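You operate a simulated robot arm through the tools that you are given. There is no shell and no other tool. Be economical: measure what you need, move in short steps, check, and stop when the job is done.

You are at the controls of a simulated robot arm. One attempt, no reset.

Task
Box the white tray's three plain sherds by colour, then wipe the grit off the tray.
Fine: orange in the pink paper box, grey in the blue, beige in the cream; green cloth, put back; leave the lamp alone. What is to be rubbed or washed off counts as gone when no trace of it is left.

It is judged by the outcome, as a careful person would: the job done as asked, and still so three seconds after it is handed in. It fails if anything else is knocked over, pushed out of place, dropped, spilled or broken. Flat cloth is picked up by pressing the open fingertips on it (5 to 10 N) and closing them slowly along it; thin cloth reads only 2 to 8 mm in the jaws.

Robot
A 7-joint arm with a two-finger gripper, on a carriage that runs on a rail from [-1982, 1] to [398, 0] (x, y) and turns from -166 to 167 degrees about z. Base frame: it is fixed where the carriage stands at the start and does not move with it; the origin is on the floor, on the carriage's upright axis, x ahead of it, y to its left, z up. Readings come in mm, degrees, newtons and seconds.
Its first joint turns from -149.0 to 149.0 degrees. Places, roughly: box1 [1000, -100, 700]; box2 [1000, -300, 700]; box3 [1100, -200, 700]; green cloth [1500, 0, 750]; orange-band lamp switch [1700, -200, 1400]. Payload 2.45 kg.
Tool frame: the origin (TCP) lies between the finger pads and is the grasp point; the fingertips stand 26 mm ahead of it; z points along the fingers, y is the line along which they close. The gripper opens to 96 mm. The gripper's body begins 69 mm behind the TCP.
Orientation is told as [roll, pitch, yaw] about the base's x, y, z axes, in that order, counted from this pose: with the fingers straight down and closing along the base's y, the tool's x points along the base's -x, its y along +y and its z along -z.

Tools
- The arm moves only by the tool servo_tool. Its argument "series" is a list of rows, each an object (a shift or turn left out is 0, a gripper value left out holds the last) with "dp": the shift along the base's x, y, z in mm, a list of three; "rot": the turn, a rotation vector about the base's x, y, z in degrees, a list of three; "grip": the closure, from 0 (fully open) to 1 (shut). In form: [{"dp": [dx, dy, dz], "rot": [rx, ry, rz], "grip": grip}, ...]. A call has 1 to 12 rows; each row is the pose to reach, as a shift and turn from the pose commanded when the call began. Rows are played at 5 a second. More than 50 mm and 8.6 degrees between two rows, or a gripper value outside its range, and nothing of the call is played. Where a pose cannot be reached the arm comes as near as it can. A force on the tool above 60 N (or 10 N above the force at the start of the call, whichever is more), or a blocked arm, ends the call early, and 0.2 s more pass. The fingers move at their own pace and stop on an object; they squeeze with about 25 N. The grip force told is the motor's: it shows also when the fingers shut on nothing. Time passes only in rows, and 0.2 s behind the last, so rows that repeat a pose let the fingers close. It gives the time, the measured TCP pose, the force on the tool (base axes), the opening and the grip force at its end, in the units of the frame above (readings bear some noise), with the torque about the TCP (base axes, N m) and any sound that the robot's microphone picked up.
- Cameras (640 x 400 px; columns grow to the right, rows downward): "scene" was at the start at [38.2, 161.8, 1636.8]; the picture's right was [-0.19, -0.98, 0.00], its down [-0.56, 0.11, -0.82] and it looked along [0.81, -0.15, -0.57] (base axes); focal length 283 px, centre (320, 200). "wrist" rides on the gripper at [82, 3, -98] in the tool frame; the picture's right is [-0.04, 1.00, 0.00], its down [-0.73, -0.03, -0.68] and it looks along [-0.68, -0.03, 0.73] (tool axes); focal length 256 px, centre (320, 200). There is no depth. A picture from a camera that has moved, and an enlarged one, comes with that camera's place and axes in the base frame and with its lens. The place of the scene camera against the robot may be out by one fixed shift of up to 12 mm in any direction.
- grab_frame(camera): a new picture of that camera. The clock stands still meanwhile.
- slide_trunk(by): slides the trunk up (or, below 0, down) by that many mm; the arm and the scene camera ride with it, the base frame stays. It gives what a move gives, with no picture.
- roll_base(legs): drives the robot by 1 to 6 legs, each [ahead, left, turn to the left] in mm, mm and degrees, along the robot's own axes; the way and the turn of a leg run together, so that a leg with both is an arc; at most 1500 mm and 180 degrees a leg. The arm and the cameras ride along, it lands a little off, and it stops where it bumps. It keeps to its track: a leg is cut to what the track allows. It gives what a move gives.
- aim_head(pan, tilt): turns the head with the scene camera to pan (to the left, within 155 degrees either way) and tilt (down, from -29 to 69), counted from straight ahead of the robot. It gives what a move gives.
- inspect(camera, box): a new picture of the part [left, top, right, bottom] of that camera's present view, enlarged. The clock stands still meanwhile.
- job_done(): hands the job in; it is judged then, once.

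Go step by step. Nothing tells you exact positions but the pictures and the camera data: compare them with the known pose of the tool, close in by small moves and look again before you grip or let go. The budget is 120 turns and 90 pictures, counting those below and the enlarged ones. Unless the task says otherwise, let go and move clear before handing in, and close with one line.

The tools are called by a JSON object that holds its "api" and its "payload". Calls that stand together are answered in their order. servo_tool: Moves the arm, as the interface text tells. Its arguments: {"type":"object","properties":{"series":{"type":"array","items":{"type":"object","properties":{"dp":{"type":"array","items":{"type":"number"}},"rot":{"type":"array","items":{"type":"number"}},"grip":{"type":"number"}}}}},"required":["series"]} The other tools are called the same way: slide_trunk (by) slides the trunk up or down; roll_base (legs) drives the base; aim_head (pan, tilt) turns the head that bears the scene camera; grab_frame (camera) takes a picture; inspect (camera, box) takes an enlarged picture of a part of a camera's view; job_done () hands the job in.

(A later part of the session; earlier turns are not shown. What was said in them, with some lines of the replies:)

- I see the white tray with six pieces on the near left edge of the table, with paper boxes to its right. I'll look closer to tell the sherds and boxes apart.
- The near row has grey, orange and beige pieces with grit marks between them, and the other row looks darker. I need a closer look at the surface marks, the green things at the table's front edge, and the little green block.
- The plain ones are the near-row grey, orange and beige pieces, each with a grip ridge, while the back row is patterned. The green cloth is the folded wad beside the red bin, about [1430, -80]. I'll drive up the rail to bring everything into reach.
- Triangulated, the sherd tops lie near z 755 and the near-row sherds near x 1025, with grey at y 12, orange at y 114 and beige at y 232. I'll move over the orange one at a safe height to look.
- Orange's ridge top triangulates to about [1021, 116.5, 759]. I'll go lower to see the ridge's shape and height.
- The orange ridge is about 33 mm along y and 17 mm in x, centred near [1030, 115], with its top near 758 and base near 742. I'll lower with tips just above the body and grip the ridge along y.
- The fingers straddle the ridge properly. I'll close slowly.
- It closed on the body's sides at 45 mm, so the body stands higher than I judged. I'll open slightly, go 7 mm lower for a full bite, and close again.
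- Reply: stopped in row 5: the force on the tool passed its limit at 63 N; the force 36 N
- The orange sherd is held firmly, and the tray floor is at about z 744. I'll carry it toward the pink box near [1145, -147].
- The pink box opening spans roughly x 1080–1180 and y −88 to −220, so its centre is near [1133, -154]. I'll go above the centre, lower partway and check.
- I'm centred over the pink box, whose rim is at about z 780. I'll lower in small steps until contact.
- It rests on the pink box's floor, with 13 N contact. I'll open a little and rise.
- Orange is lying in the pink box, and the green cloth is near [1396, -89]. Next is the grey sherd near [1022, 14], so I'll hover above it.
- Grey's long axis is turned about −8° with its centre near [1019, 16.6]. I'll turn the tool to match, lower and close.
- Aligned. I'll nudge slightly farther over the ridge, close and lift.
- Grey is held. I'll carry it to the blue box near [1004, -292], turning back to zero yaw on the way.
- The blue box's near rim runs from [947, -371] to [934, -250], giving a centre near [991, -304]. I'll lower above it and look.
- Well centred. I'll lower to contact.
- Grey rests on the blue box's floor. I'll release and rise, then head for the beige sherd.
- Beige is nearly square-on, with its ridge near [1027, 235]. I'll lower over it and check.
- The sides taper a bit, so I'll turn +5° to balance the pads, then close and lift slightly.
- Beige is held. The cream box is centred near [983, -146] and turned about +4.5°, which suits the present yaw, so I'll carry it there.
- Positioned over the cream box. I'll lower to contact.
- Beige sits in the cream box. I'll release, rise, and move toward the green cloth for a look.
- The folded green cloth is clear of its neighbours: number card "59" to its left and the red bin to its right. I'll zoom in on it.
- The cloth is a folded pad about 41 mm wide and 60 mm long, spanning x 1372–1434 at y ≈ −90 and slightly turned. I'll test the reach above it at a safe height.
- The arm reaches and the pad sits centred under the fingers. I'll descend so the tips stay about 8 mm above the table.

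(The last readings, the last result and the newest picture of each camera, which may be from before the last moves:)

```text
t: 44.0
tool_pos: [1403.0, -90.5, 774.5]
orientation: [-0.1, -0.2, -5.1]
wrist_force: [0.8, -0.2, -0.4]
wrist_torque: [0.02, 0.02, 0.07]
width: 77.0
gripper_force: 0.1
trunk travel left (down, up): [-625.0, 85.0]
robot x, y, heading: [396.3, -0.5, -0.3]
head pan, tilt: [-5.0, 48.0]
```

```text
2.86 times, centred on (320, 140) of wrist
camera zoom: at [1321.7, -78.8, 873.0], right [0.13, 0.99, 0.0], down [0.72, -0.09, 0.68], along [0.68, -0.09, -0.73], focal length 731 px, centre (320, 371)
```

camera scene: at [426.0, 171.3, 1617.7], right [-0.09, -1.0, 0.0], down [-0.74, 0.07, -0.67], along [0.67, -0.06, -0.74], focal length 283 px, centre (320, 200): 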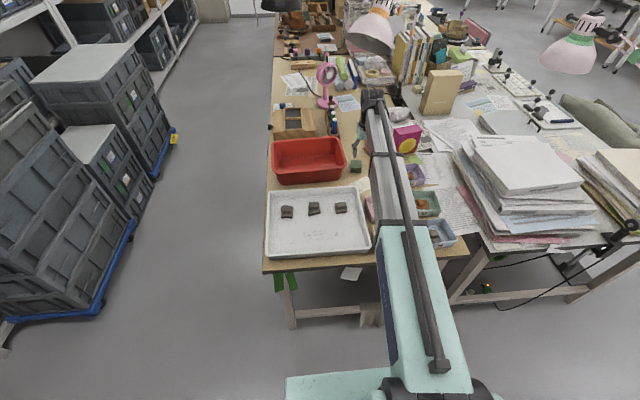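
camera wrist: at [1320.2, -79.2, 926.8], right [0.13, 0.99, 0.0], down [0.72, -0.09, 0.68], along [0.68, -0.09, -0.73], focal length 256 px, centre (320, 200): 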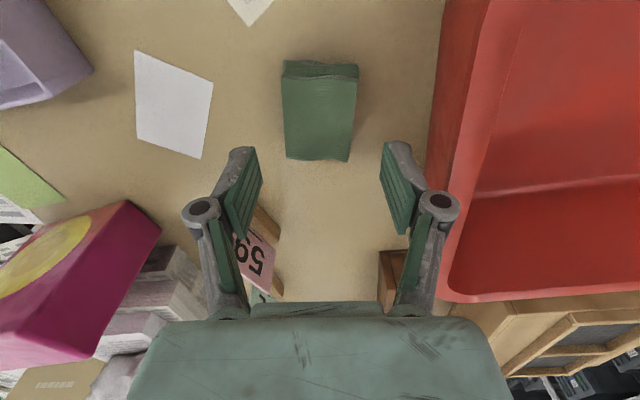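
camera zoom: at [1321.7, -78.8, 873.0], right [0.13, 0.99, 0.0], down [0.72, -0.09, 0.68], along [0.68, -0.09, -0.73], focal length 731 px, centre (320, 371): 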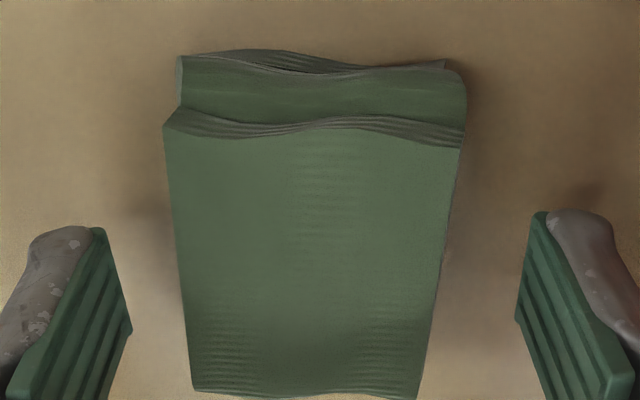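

Centred over the pad. I'll close slowly.

{"api": "servo_tool", "payload": {"series": [{"grip": 0.3}, {"grip": 0.38}, {"grip": 0.45}, {"grip": 0.52}, {"grip": 0.6}, {"grip": 0.7}, {"grip": 0.8}, {"grip": 0.9}, {"grip": 1}, {"grip": 1}]}}

{"api": "inspect", "payload": {"camera": "wrist", "box": [220, 70, 420, 210]}}

```text
t: 46.1
tool_pos: [1401.6, -90.2, 775.2]
orientation: [0.0, -0.3, -5.1]
wrist_force: [0.1, -0.4, 2.4]
wrist_torque: [0.01, 0.02, -0.06]
width: 50.4
gripper_force: 24.7
trunk travel left (down, up): [-625.0, 85.0]
robot x, y, heading: [398.8, 0.9, -0.0]
head pan, tilt: [-5.0, 48.0]
```

```text
2.86 times, centred on (320, 140) of wrist
camera zoom: at [1321.5, -78.7, 873.4], right [0.13, 0.99, 0.0], down [0.72, -0.09, 0.68], along [0.68, -0.09, -0.73], focal length 731 px, centre (320, 371)
```

zoom: 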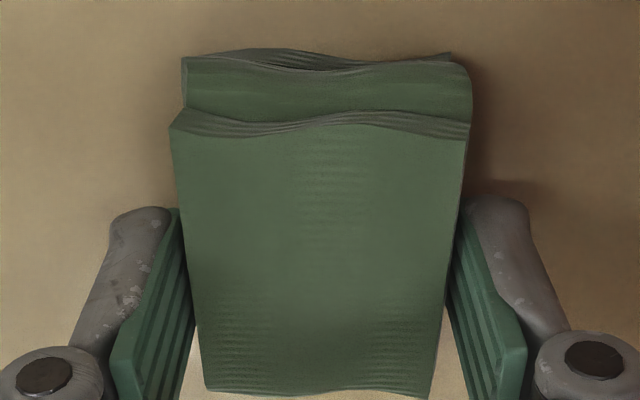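

The pad is firmly held at 50 mm, with the pick-up pose at [1403, -90.5, 775] and yaw −5. I'll lift and carry it above the grit, which spans about x 1000–1063 and y 15–210.

{"api": "servo_tool", "payload": {"series": [{"dp": [0, 0, 10]}, {"dp": [0, 0, 40]}, {"dp": [0, 0, 80]}, {"dp": [0, 0, 120]}, {"dp": [-30, 5, 140]}, {"dp": [-75, 15, 140]}, {"dp": [-120, 25, 140]}, {"dp": [-165, 40, 140]}, {"dp": [-210, 55, 140], "rot": [0, 0, 5]}, {"dp": [-255, 65, 140], "rot": [0, 0, 5]}]}}

{"api": "servo_tool", "payload": {"series": [{"dp": [-35, 15, 0]}, {"dp": [-70, 30, 0]}, {"dp": [-100, 35, 0]}, {"dp": [-130, 40, 0]}, {"dp": [-130, 40, 0]}]}}

{"api": "grab_frame", "payload": {"camera": "wrist"}}

```text
t: 48.4
tool_pos: [1146.3, -25.9, 916.1]
orientation: [0.0, -0.2, -0.2]
wrist_force: [0.2, 0.1, -0.1]
wrist_torque: [-0.01, 0.0, 0.01]
width: 49.6
gripper_force: 24.9
trunk travel left (down, up): [-625.0, 85.0]
robot x, y, heading: [393.1, -2.8, -0.1]
head pan, tilt: [-5.0, 48.0]
```

```text
t: 49.5
tool_pos: [1017.7, 14.0, 915.5]
orientation: [0.1, -0.3, -0.1]
wrist_force: [-0.2, -0.5, -0.5]
wrist_torque: [-0.02, 0.0, -0.02]
width: 49.3
gripper_force: 25.0
trunk travel left (down, up): [-625.0, 85.0]
robot x, y, heading: [395.4, 0.7, -0.3]
head pan, tilt: [-5.0, 48.0]
```

```text
51 pictures are left
camera wrist: at [935.1, 18.7, 1014.2], right [0.04, 1.0, 0.0], down [0.73, -0.03, 0.68], along [0.68, -0.03, -0.73], focal length 256 px, centre (320, 200)
```

wrist: 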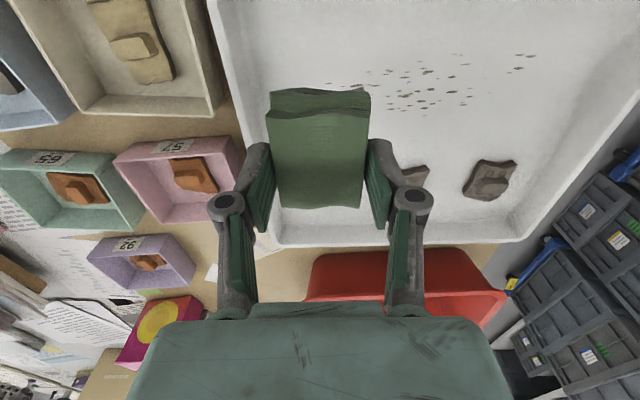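

The grit spans x 1005–1062 and y about 20–223. I'll lower the pad until it touches the tray floor lightly.

{"api": "servo_tool", "payload": {"series": [{"dp": [3, 4, -40]}, {"dp": [3, 4, -80]}, {"dp": [3, 4, -110]}, {"dp": [3, 4, -128]}, {"dp": [3, 4, -132]}, {"dp": [3, 4, -135]}, {"dp": [3, 4, -137]}, {"dp": [3, 4, -137]}]}}

```text
t: 51.4
tool_pos: [1020.3, 19.5, 780.0]
orientation: [0.0, -0.3, -0.1]
wrist_force: [1.2, -1.9, 18.2]
wrist_torque: [-0.02, 0.16, -0.11]
width: 49.4
gripper_force: 25.1
trunk travel left (down, up): [-625.0, 85.0]
robot x, y, heading: [393.9, -5.2, -0.2]
head pan, tilt: [-5.0, 48.0]
```

Contact at 18 N. I'll ease slightly and sweep along y.

{"api": "servo_tool", "payload": {"series": [{"dp": [0, 0, 0.7]}, {"dp": [0, 20, 0.7]}, {"dp": [0, 40, 0.7]}, {"dp": [0, 60, 0.7]}, {"dp": [0, 80, 0.7]}, {"dp": [0, 100, 0.7]}, {"dp": [0, 120, 0.7]}, {"dp": [0, 140, 0.7]}, {"dp": [0, 160, 0.7]}, {"dp": [0, 180, 0.7]}, {"dp": [0, 200, 0.7]}, {"dp": [0, 215, 0.7]}]}}

{"api": "grab_frame", "payload": {"camera": "wrist"}}

```text
t: 54.0
tool_pos: [1019.7, 232.9, 778.6]
orientation: [0.0, -0.3, -0.2]
wrist_force: [0.2, -4.6, 13.6]
wrist_torque: [-0.15, -0.06, 0.0]
width: 48.9
gripper_force: 24.6
trunk travel left (down, up): [-625.0, 85.0]
robot x, y, heading: [391.3, 4.2, 0.1]
head pan, tilt: [-5.0, 48.0]
```

```text
50 pictures are left
camera wrist: at [938.7, 237.6, 878.0], right [0.04, 1.0, 0.0], down [0.73, -0.03, 0.68], along [0.68, -0.03, -0.73], focal length 256 px, centre (320, 200)
```

wrist: 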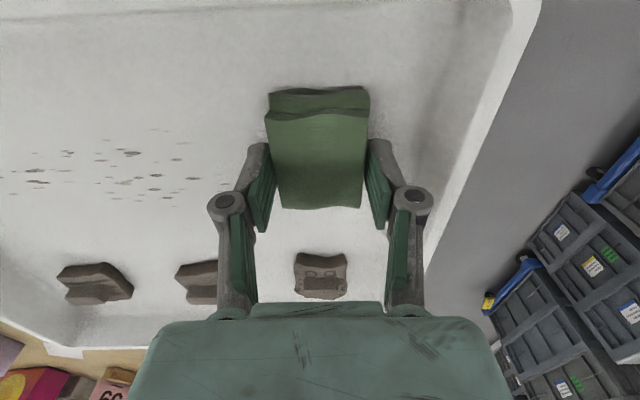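

The sweep went cleanly, but many marks remain. I'll look closer to see whether they faded.

{"api": "inspect", "payload": {"camera": "wrist", "box": [0, 110, 260, 220]}}

```text
2.46 times, centred on (130, 165) of wrist
camera zoom: at [938.7, 237.6, 878.0], right [0.04, 1.0, 0.0], down [0.73, -0.03, 0.68], along [0.68, -0.03, -0.73], focal length 630 px, centre (788, 286)
```

zoom: 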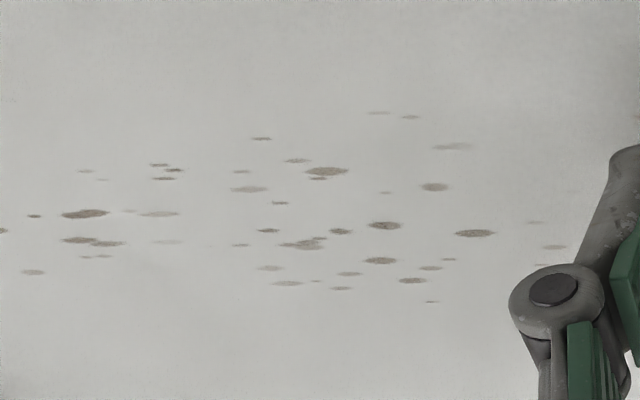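

The marks have faded, so repeated strokes work. I'll sweep back at x ≈ 1045.

{"api": "servo_tool", "payload": {"series": [{"dp": [22, 0, 0]}, {"dp": [22, -20, 0]}, {"dp": [22, -40, 0]}, {"dp": [22, -60, 0]}, {"dp": [22, -80, 0]}, {"dp": [22, -100, 0]}, {"dp": [22, -120, 0]}, {"dp": [22, -140, 0]}, {"dp": [22, -160, 0]}, {"dp": [22, -180, 0]}, {"dp": [22, -200, 0]}, {"dp": [22, -215, 0]}]}}

{"api": "servo_tool", "payload": {"series": [{"dp": [-12, 0, 0]}, {"dp": [-12, 20, 0]}, {"dp": [-12, 40, 0]}, {"dp": [-12, 60, 0]}, {"dp": [-12, 80, 0]}, {"dp": [-12, 100, 0]}, {"dp": [-12, 120, 0]}, {"dp": [-12, 140, 0]}, {"dp": [-12, 160, 0]}, {"dp": [-12, 180, 0]}, {"dp": [-12, 200, 0]}, {"dp": [-12, 215, 0]}]}}

{"api": "inspect", "payload": {"camera": "wrist", "box": [0, 110, 260, 220]}}

```text
t: 56.5
tool_pos: [1041.6, 19.5, 781.2]
orientation: [0.0, -0.3, -0.1]
wrist_force: [-0.2, 5.0, 14.7]
wrist_torque: [0.2, 0.04, -0.06]
width: 48.9
gripper_force: 25.2
trunk travel left (down, up): [-625.0, 85.0]
robot x, y, heading: [392.4, -2.0, 0.0]
head pan, tilt: [-5.0, 48.0]
```

```text
t: 59.1
tool_pos: [1029.6, 234.6, 778.8]
orientation: [0.1, -0.4, -0.1]
wrist_force: [0.5, -3.1, 11.3]
wrist_torque: [-0.12, -0.06, 0.0]
width: 49.3
gripper_force: 24.9
trunk travel left (down, up): [-625.0, 85.0]
robot x, y, heading: [393.7, 2.0, 0.0]
head pan, tilt: [-5.0, 48.0]
```

```text
2.46 times, centred on (130, 165) of wrist
camera zoom: at [948.2, 238.4, 877.6], right [0.04, 1.0, 0.0], down [0.73, -0.03, 0.68], along [0.68, -0.03, -0.73], focal length 630 px, centre (788, 286)
```

zoom: 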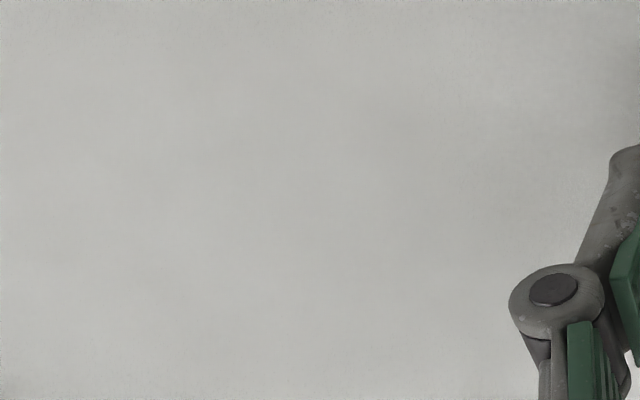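

The marks have vanished. I'll make two more passes for safety on either side, then lift and check the whole tray.

{"api": "servo_tool", "payload": {"series": [{"dp": [-15, 0, 0]}, {"dp": [-15, -20, 0]}, {"dp": [-15, -40, 0]}, {"dp": [-15, -60, 0]}, {"dp": [-15, -80, 0]}, {"dp": [-15, -100, 0]}, {"dp": [-15, -120, 0]}, {"dp": [-15, -140, 0]}, {"dp": [-15, -160, 0]}, {"dp": [-15, -180, 0]}, {"dp": [-15, -200, 0]}, {"dp": [-15, -217, 0]}]}}

{"api": "servo_tool", "payload": {"series": [{"dp": [28, 0, 0]}, {"dp": [28, 20, 0]}, {"dp": [28, 40, 0]}, {"dp": [28, 60, 0]}, {"dp": [28, 80, 0]}, {"dp": [28, 100, 0]}, {"dp": [28, 120, 0]}, {"dp": [28, 140, 0]}, {"dp": [28, 160, 0]}, {"dp": [28, 180, 0]}, {"dp": [28, 200, 0]}, {"dp": [28, 215, 0]}]}}

{"api": "servo_tool", "payload": {"series": [{"dp": [0, 0, 20]}, {"dp": [0, 0, 60]}, {"dp": [-10, -30, 100]}, {"dp": [-20, -75, 135]}, {"dp": [-30, -120, 137]}, {"dp": [-40, -120, 137]}]}}

{"api": "grab_frame", "payload": {"camera": "wrist"}}

{"api": "inspect", "payload": {"camera": "scene", "box": [255, 175, 385, 270]}}

```text
t: 61.8
tool_pos: [1015.4, 17.2, 779.4]
orientation: [0.1, -0.4, -0.1]
wrist_force: [-0.1, 0.1, 3.6]
wrist_torque: [0.02, -0.03, -0.02]
width: 48.9
gripper_force: 24.7
trunk travel left (down, up): [-625.0, 85.0]
robot x, y, heading: [395.4, 1.2, -0.4]
head pan, tilt: [-5.0, 48.0]
```

```text
t: 64.3
tool_pos: [1043.1, 231.0, 778.5]
orientation: [0.0, -0.3, -0.1]
wrist_force: [0.6, -2.5, 7.7]
wrist_torque: [-0.09, -0.04, 0.0]
width: 49.0
gripper_force: 25.7
trunk travel left (down, up): [-625.0, 85.0]
robot x, y, heading: [391.5, -0.1, -0.2]
head pan, tilt: [-5.0, 48.0]
```

```text
refused: row 3 steps farther than a row can; nothing moved
```

```text
47 pictures are left
camera wrist: at [961.2, 236.0, 877.5], right [0.04, 1.0, 0.0], down [0.73, -0.03, 0.68], along [0.68, -0.03, -0.73], focal length 256 px, centre (320, 200)
```

wrist: 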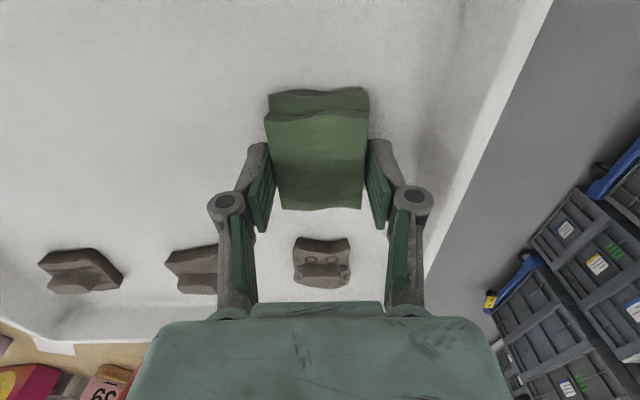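

```text
4.21 times, centred on (320, 222) of scene
camera zoom: at [425.3, 170.8, 1617.7], right [-0.09, -1.0, 0.0], down [-0.74, 0.07, -0.67], along [0.67, -0.06, -0.74], focal length 1194 px, centre (320, 105)
```

zoom: 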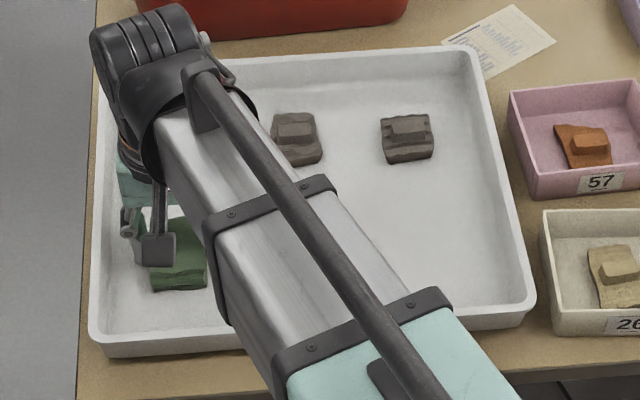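

I'll lift the cloth and move right over the boxes so the tray is in clear view before returning it.

{"api": "servo_tool", "payload": {"series": [{"dp": [0, 0, 20]}, {"dp": [0, 0, 60]}, {"dp": [5, -20, 100]}, {"dp": [10, -50, 135]}, {"dp": [20, -95, 140]}, {"dp": [30, -140, 140]}, {"dp": [40, -185, 140]}, {"dp": [60, -225, 140]}, {"dp": [95, -255, 140]}]}}

{"api": "inspect", "payload": {"camera": "scene", "box": [255, 175, 385, 270]}}

{"api": "grab_frame", "payload": {"camera": "wrist"}}

```text
t: 66.3
tool_pos: [1138.9, -24.4, 917.9]
orientation: [0.0, -0.1, -0.1]
wrist_force: [0.0, 0.0, 0.7]
wrist_torque: [-0.04, -0.01, -0.02]
width: 49.1
gripper_force: 24.6
trunk travel left (down, up): [-625.0, 85.0]
robot x, y, heading: [395.1, -1.9, -0.2]
head pan, tilt: [-5.0, 48.0]
```

```text
4.21 times, centred on (320, 222) of scene
camera zoom: at [426.1, 171.2, 1617.7], right [-0.09, -1.0, 0.0], down [-0.74, 0.07, -0.67], along [0.67, -0.06, -0.74], focal length 1194 px, centre (320, 105)
```

zoom: 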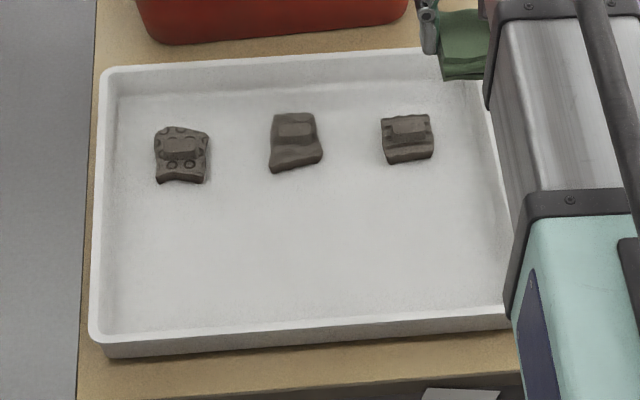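

```text
44 pictures are left
camera wrist: at [1057.2, -20.8, 1016.6], right [0.04, 1.0, 0.0], down [0.73, -0.03, 0.68], along [0.68, -0.03, -0.73], focal length 256 px, centre (320, 200)
```

wrist: 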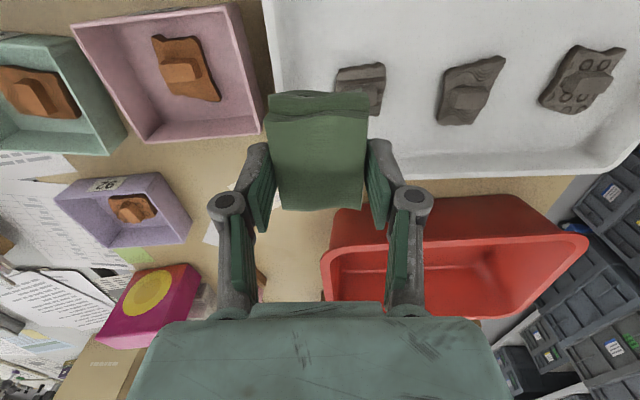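

The tray looks clean from the head camera. I'll do one closer wrist check of the strip before putting the cloth back.

{"api": "servo_tool", "payload": {"series": [{"dp": [-25, 37, 0]}, {"dp": [-50, 74, 0]}, {"dp": [-75, 111, 0]}, {"dp": [-99, 145, 0]}, {"dp": [-99, 145, 0]}]}}

{"api": "inspect", "payload": {"camera": "wrist", "box": [180, 0, 460, 130]}}

```text
t: 67.5
tool_pos: [1039.1, 122.3, 917.1]
orientation: [0.0, -0.2, -0.1]
wrist_force: [-0.1, -0.9, 0.8]
wrist_torque: [-0.02, -0.01, -0.02]
width: 48.9
gripper_force: 25.3
trunk travel left (down, up): [-625.0, 85.0]
robot x, y, heading: [397.6, 0.4, 0.1]
head pan, tilt: [-5.0, 48.0]
```

```text
2.29 times, centred on (320, 65) of wrist
camera zoom: at [957.5, 126.1, 1016.7], right [0.04, 1.0, 0.0], down [0.73, -0.03, 0.68], along [0.68, -0.03, -0.73], focal length 585 px, centre (320, 509)
```

zoom: 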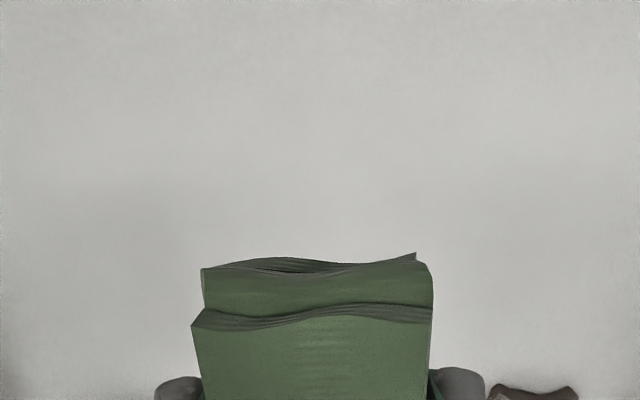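

No trace remains. I'll carry the cloth back to its spot at [1403, -90.5] with yaw −5.

{"api": "servo_tool", "payload": {"series": [{"dp": [30, -30, 5]}, {"dp": [62, -62, 10]}, {"dp": [95, -94, 10]}, {"dp": [130, -124, 10]}, {"dp": [168, -150, 10]}, {"dp": [208, -170, 10]}, {"dp": [250, -185, 10], "rot": [0, 0, -2]}, {"dp": [292, -198, 10], "rot": [0, 0, -5]}, {"dp": [330, -207, 0], "rot": [0, 0, -5]}, {"dp": [363.5, -213, -10], "rot": [0, 0, -5]}, {"dp": [363.5, -213, -50], "rot": [0, 0, -5]}, {"dp": [363.5, -213, -90], "rot": [0, 0, -5]}]}}

{"api": "grab_frame", "payload": {"camera": "wrist"}}

```text
t: 70.2
tool_pos: [1402.6, -90.4, 828.6]
orientation: [0.0, -0.2, -5.2]
wrist_force: [0.2, 0.4, -0.1]
wrist_torque: [0.04, 0.01, 0.0]
width: 49.0
gripper_force: 24.9
trunk travel left (down, up): [-625.0, 85.0]
robot x, y, heading: [393.3, 0.4, -0.5]
head pan, tilt: [-5.0, 48.0]
```

```text
42 pictures are left
camera wrist: at [1321.7, -80.4, 926.4], right [0.13, 0.99, 0.0], down [0.73, -0.09, 0.68], along [0.68, -0.09, -0.73], focal length 256 px, centre (320, 200)
```

wrist: 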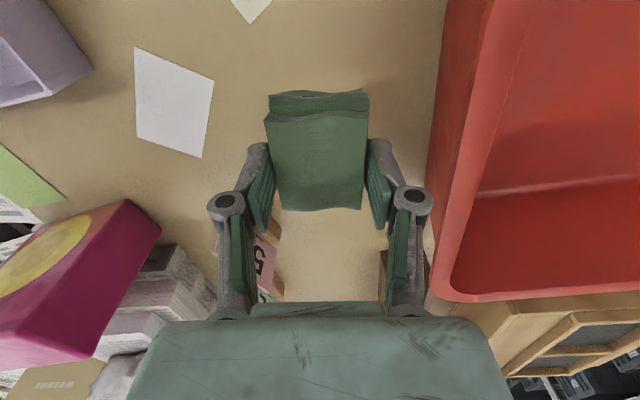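

Over the original spot. I'll lower to gentle contact.

{"api": "servo_tool", "payload": {"series": [{"dp": [0, 0, -20]}, {"dp": [0, 0, -38]}, {"dp": [0, 0, -47]}, {"dp": [0, 0, -50]}, {"dp": [0, 0, -52]}, {"dp": [0, 0, -53]}, {"dp": [0, 0, -53]}]}}

```text
t: 71.8
tool_pos: [1403.1, -90.8, 776.8]
orientation: [0.0, -0.3, -5.2]
wrist_force: [0.1, 0.6, -0.2]
wrist_torque: [0.03, -0.01, -0.01]
width: 49.0
gripper_force: 25.4
trunk travel left (down, up): [-625.0, 85.0]
robot x, y, heading: [391.8, 1.2, -0.2]
head pan, tilt: [-5.0, 48.0]
```

{"api": "servo_tool", "payload": {"series": [{"dp": [0, 0, -1]}, {"dp": [0, 0, -2]}, {"dp": [0, 0, -3]}, {"dp": [0, 0, -3]}]}}

```text
t: 72.8
tool_pos: [1403.2, -90.4, 774.2]
orientation: [0.0, -0.3, -5.2]
wrist_force: [1.8, -1.0, 6.7]
wrist_torque: [0.01, 0.0, 0.03]
width: 48.8
gripper_force: 25.1
trunk travel left (down, up): [-625.0, 85.0]
robot x, y, heading: [396.2, 0.9, -0.4]
head pan, tilt: [-5.0, 48.0]
```

The pad touches the table at 6.7 N. I'll open slowly, rise and retreat for a final look.

{"api": "servo_tool", "payload": {"series": [{"grip": 0.42}, {"grip": 0.35}, {"grip": 0.25}, {"dp": [0, 0, 20]}, {"dp": [0, 0, 60]}, {"dp": [0, 0, 105]}, {"dp": [-20, 0, 140]}, {"dp": [-65, 5, 145]}, {"dp": [-110, 10, 145]}, {"dp": [-110, 10, 145]}]}}

{"api": "grab_frame", "payload": {"camera": "wrist"}}

{"api": "grab_frame", "payload": {"camera": "scene"}}

```text
t: 75.0
tool_pos: [1291.7, -80.4, 916.8]
orientation: [0.0, -0.3, -5.1]
wrist_force: [-0.3, -0.2, 0.4]
wrist_torque: [-0.02, -0.01, -0.02]
width: 72.2
gripper_force: 0.0
trunk travel left (down, up): [-625.0, 85.0]
robot x, y, heading: [393.1, -1.3, -0.1]
head pan, tilt: [-5.0, 48.0]
```

```text
41 pictures are left
camera wrist: at [1211.9, -69.4, 1016.4], right [0.13, 0.99, 0.0], down [0.72, -0.09, 0.68], along [0.68, -0.09, -0.73], focal length 256 px, centre (320, 200)
```

wrist: 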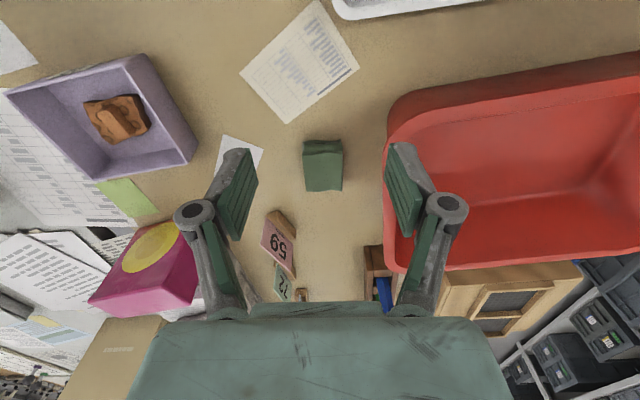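

```text
40 pictures are left
camera scene: at [425.7, 171.3, 1617.7], right [-0.09, -1.0, 0.0], down [-0.74, 0.07, -0.67], along [0.67, -0.06, -0.74], focal length 283 px, centre (320, 200)
```

scene: 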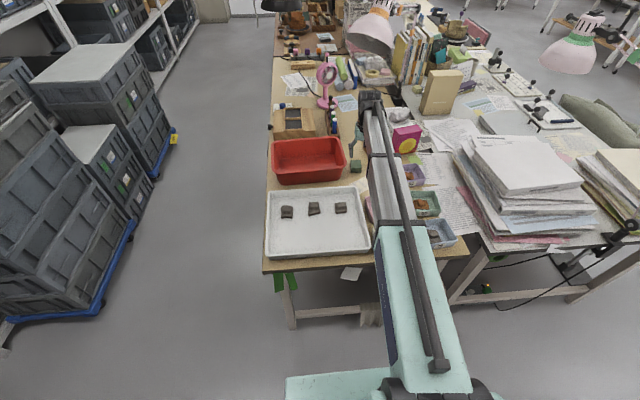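

The cloth is back in its place, the tray is clean, and all three sherds are in their boxes. I'll rise a bit more and hand in.

{"api": "servo_tool", "payload": {"series": [{"dp": [-20, 10, 40]}, {"dp": [-40, 20, 80]}, {"dp": [-60, 30, 120]}, {"dp": [-60, 30, 120]}]}}

{"api": "job_done", "payload": {}}

```text
t: 76.0
tool_pos: [1233.6, -51.2, 1039.2]
orientation: [0.0, -0.2, -5.1]
wrist_force: [-0.6, -1.1, 0.7]
wrist_torque: [-0.01, -0.04, -0.01]
width: 71.8
gripper_force: 0.1
trunk travel left (down, up): [-625.0, 85.0]
robot x, y, heading: [397.9, 0.1, -0.1]
head pan, tilt: [-5.0, 48.0]
```

```text
The job is handed in.
```

The orange sherd is in the pink box, the grey in the blue and the beige in the cream; no grit shows on the tray, the green cloth is back in its place, and I did not touch the lamp.
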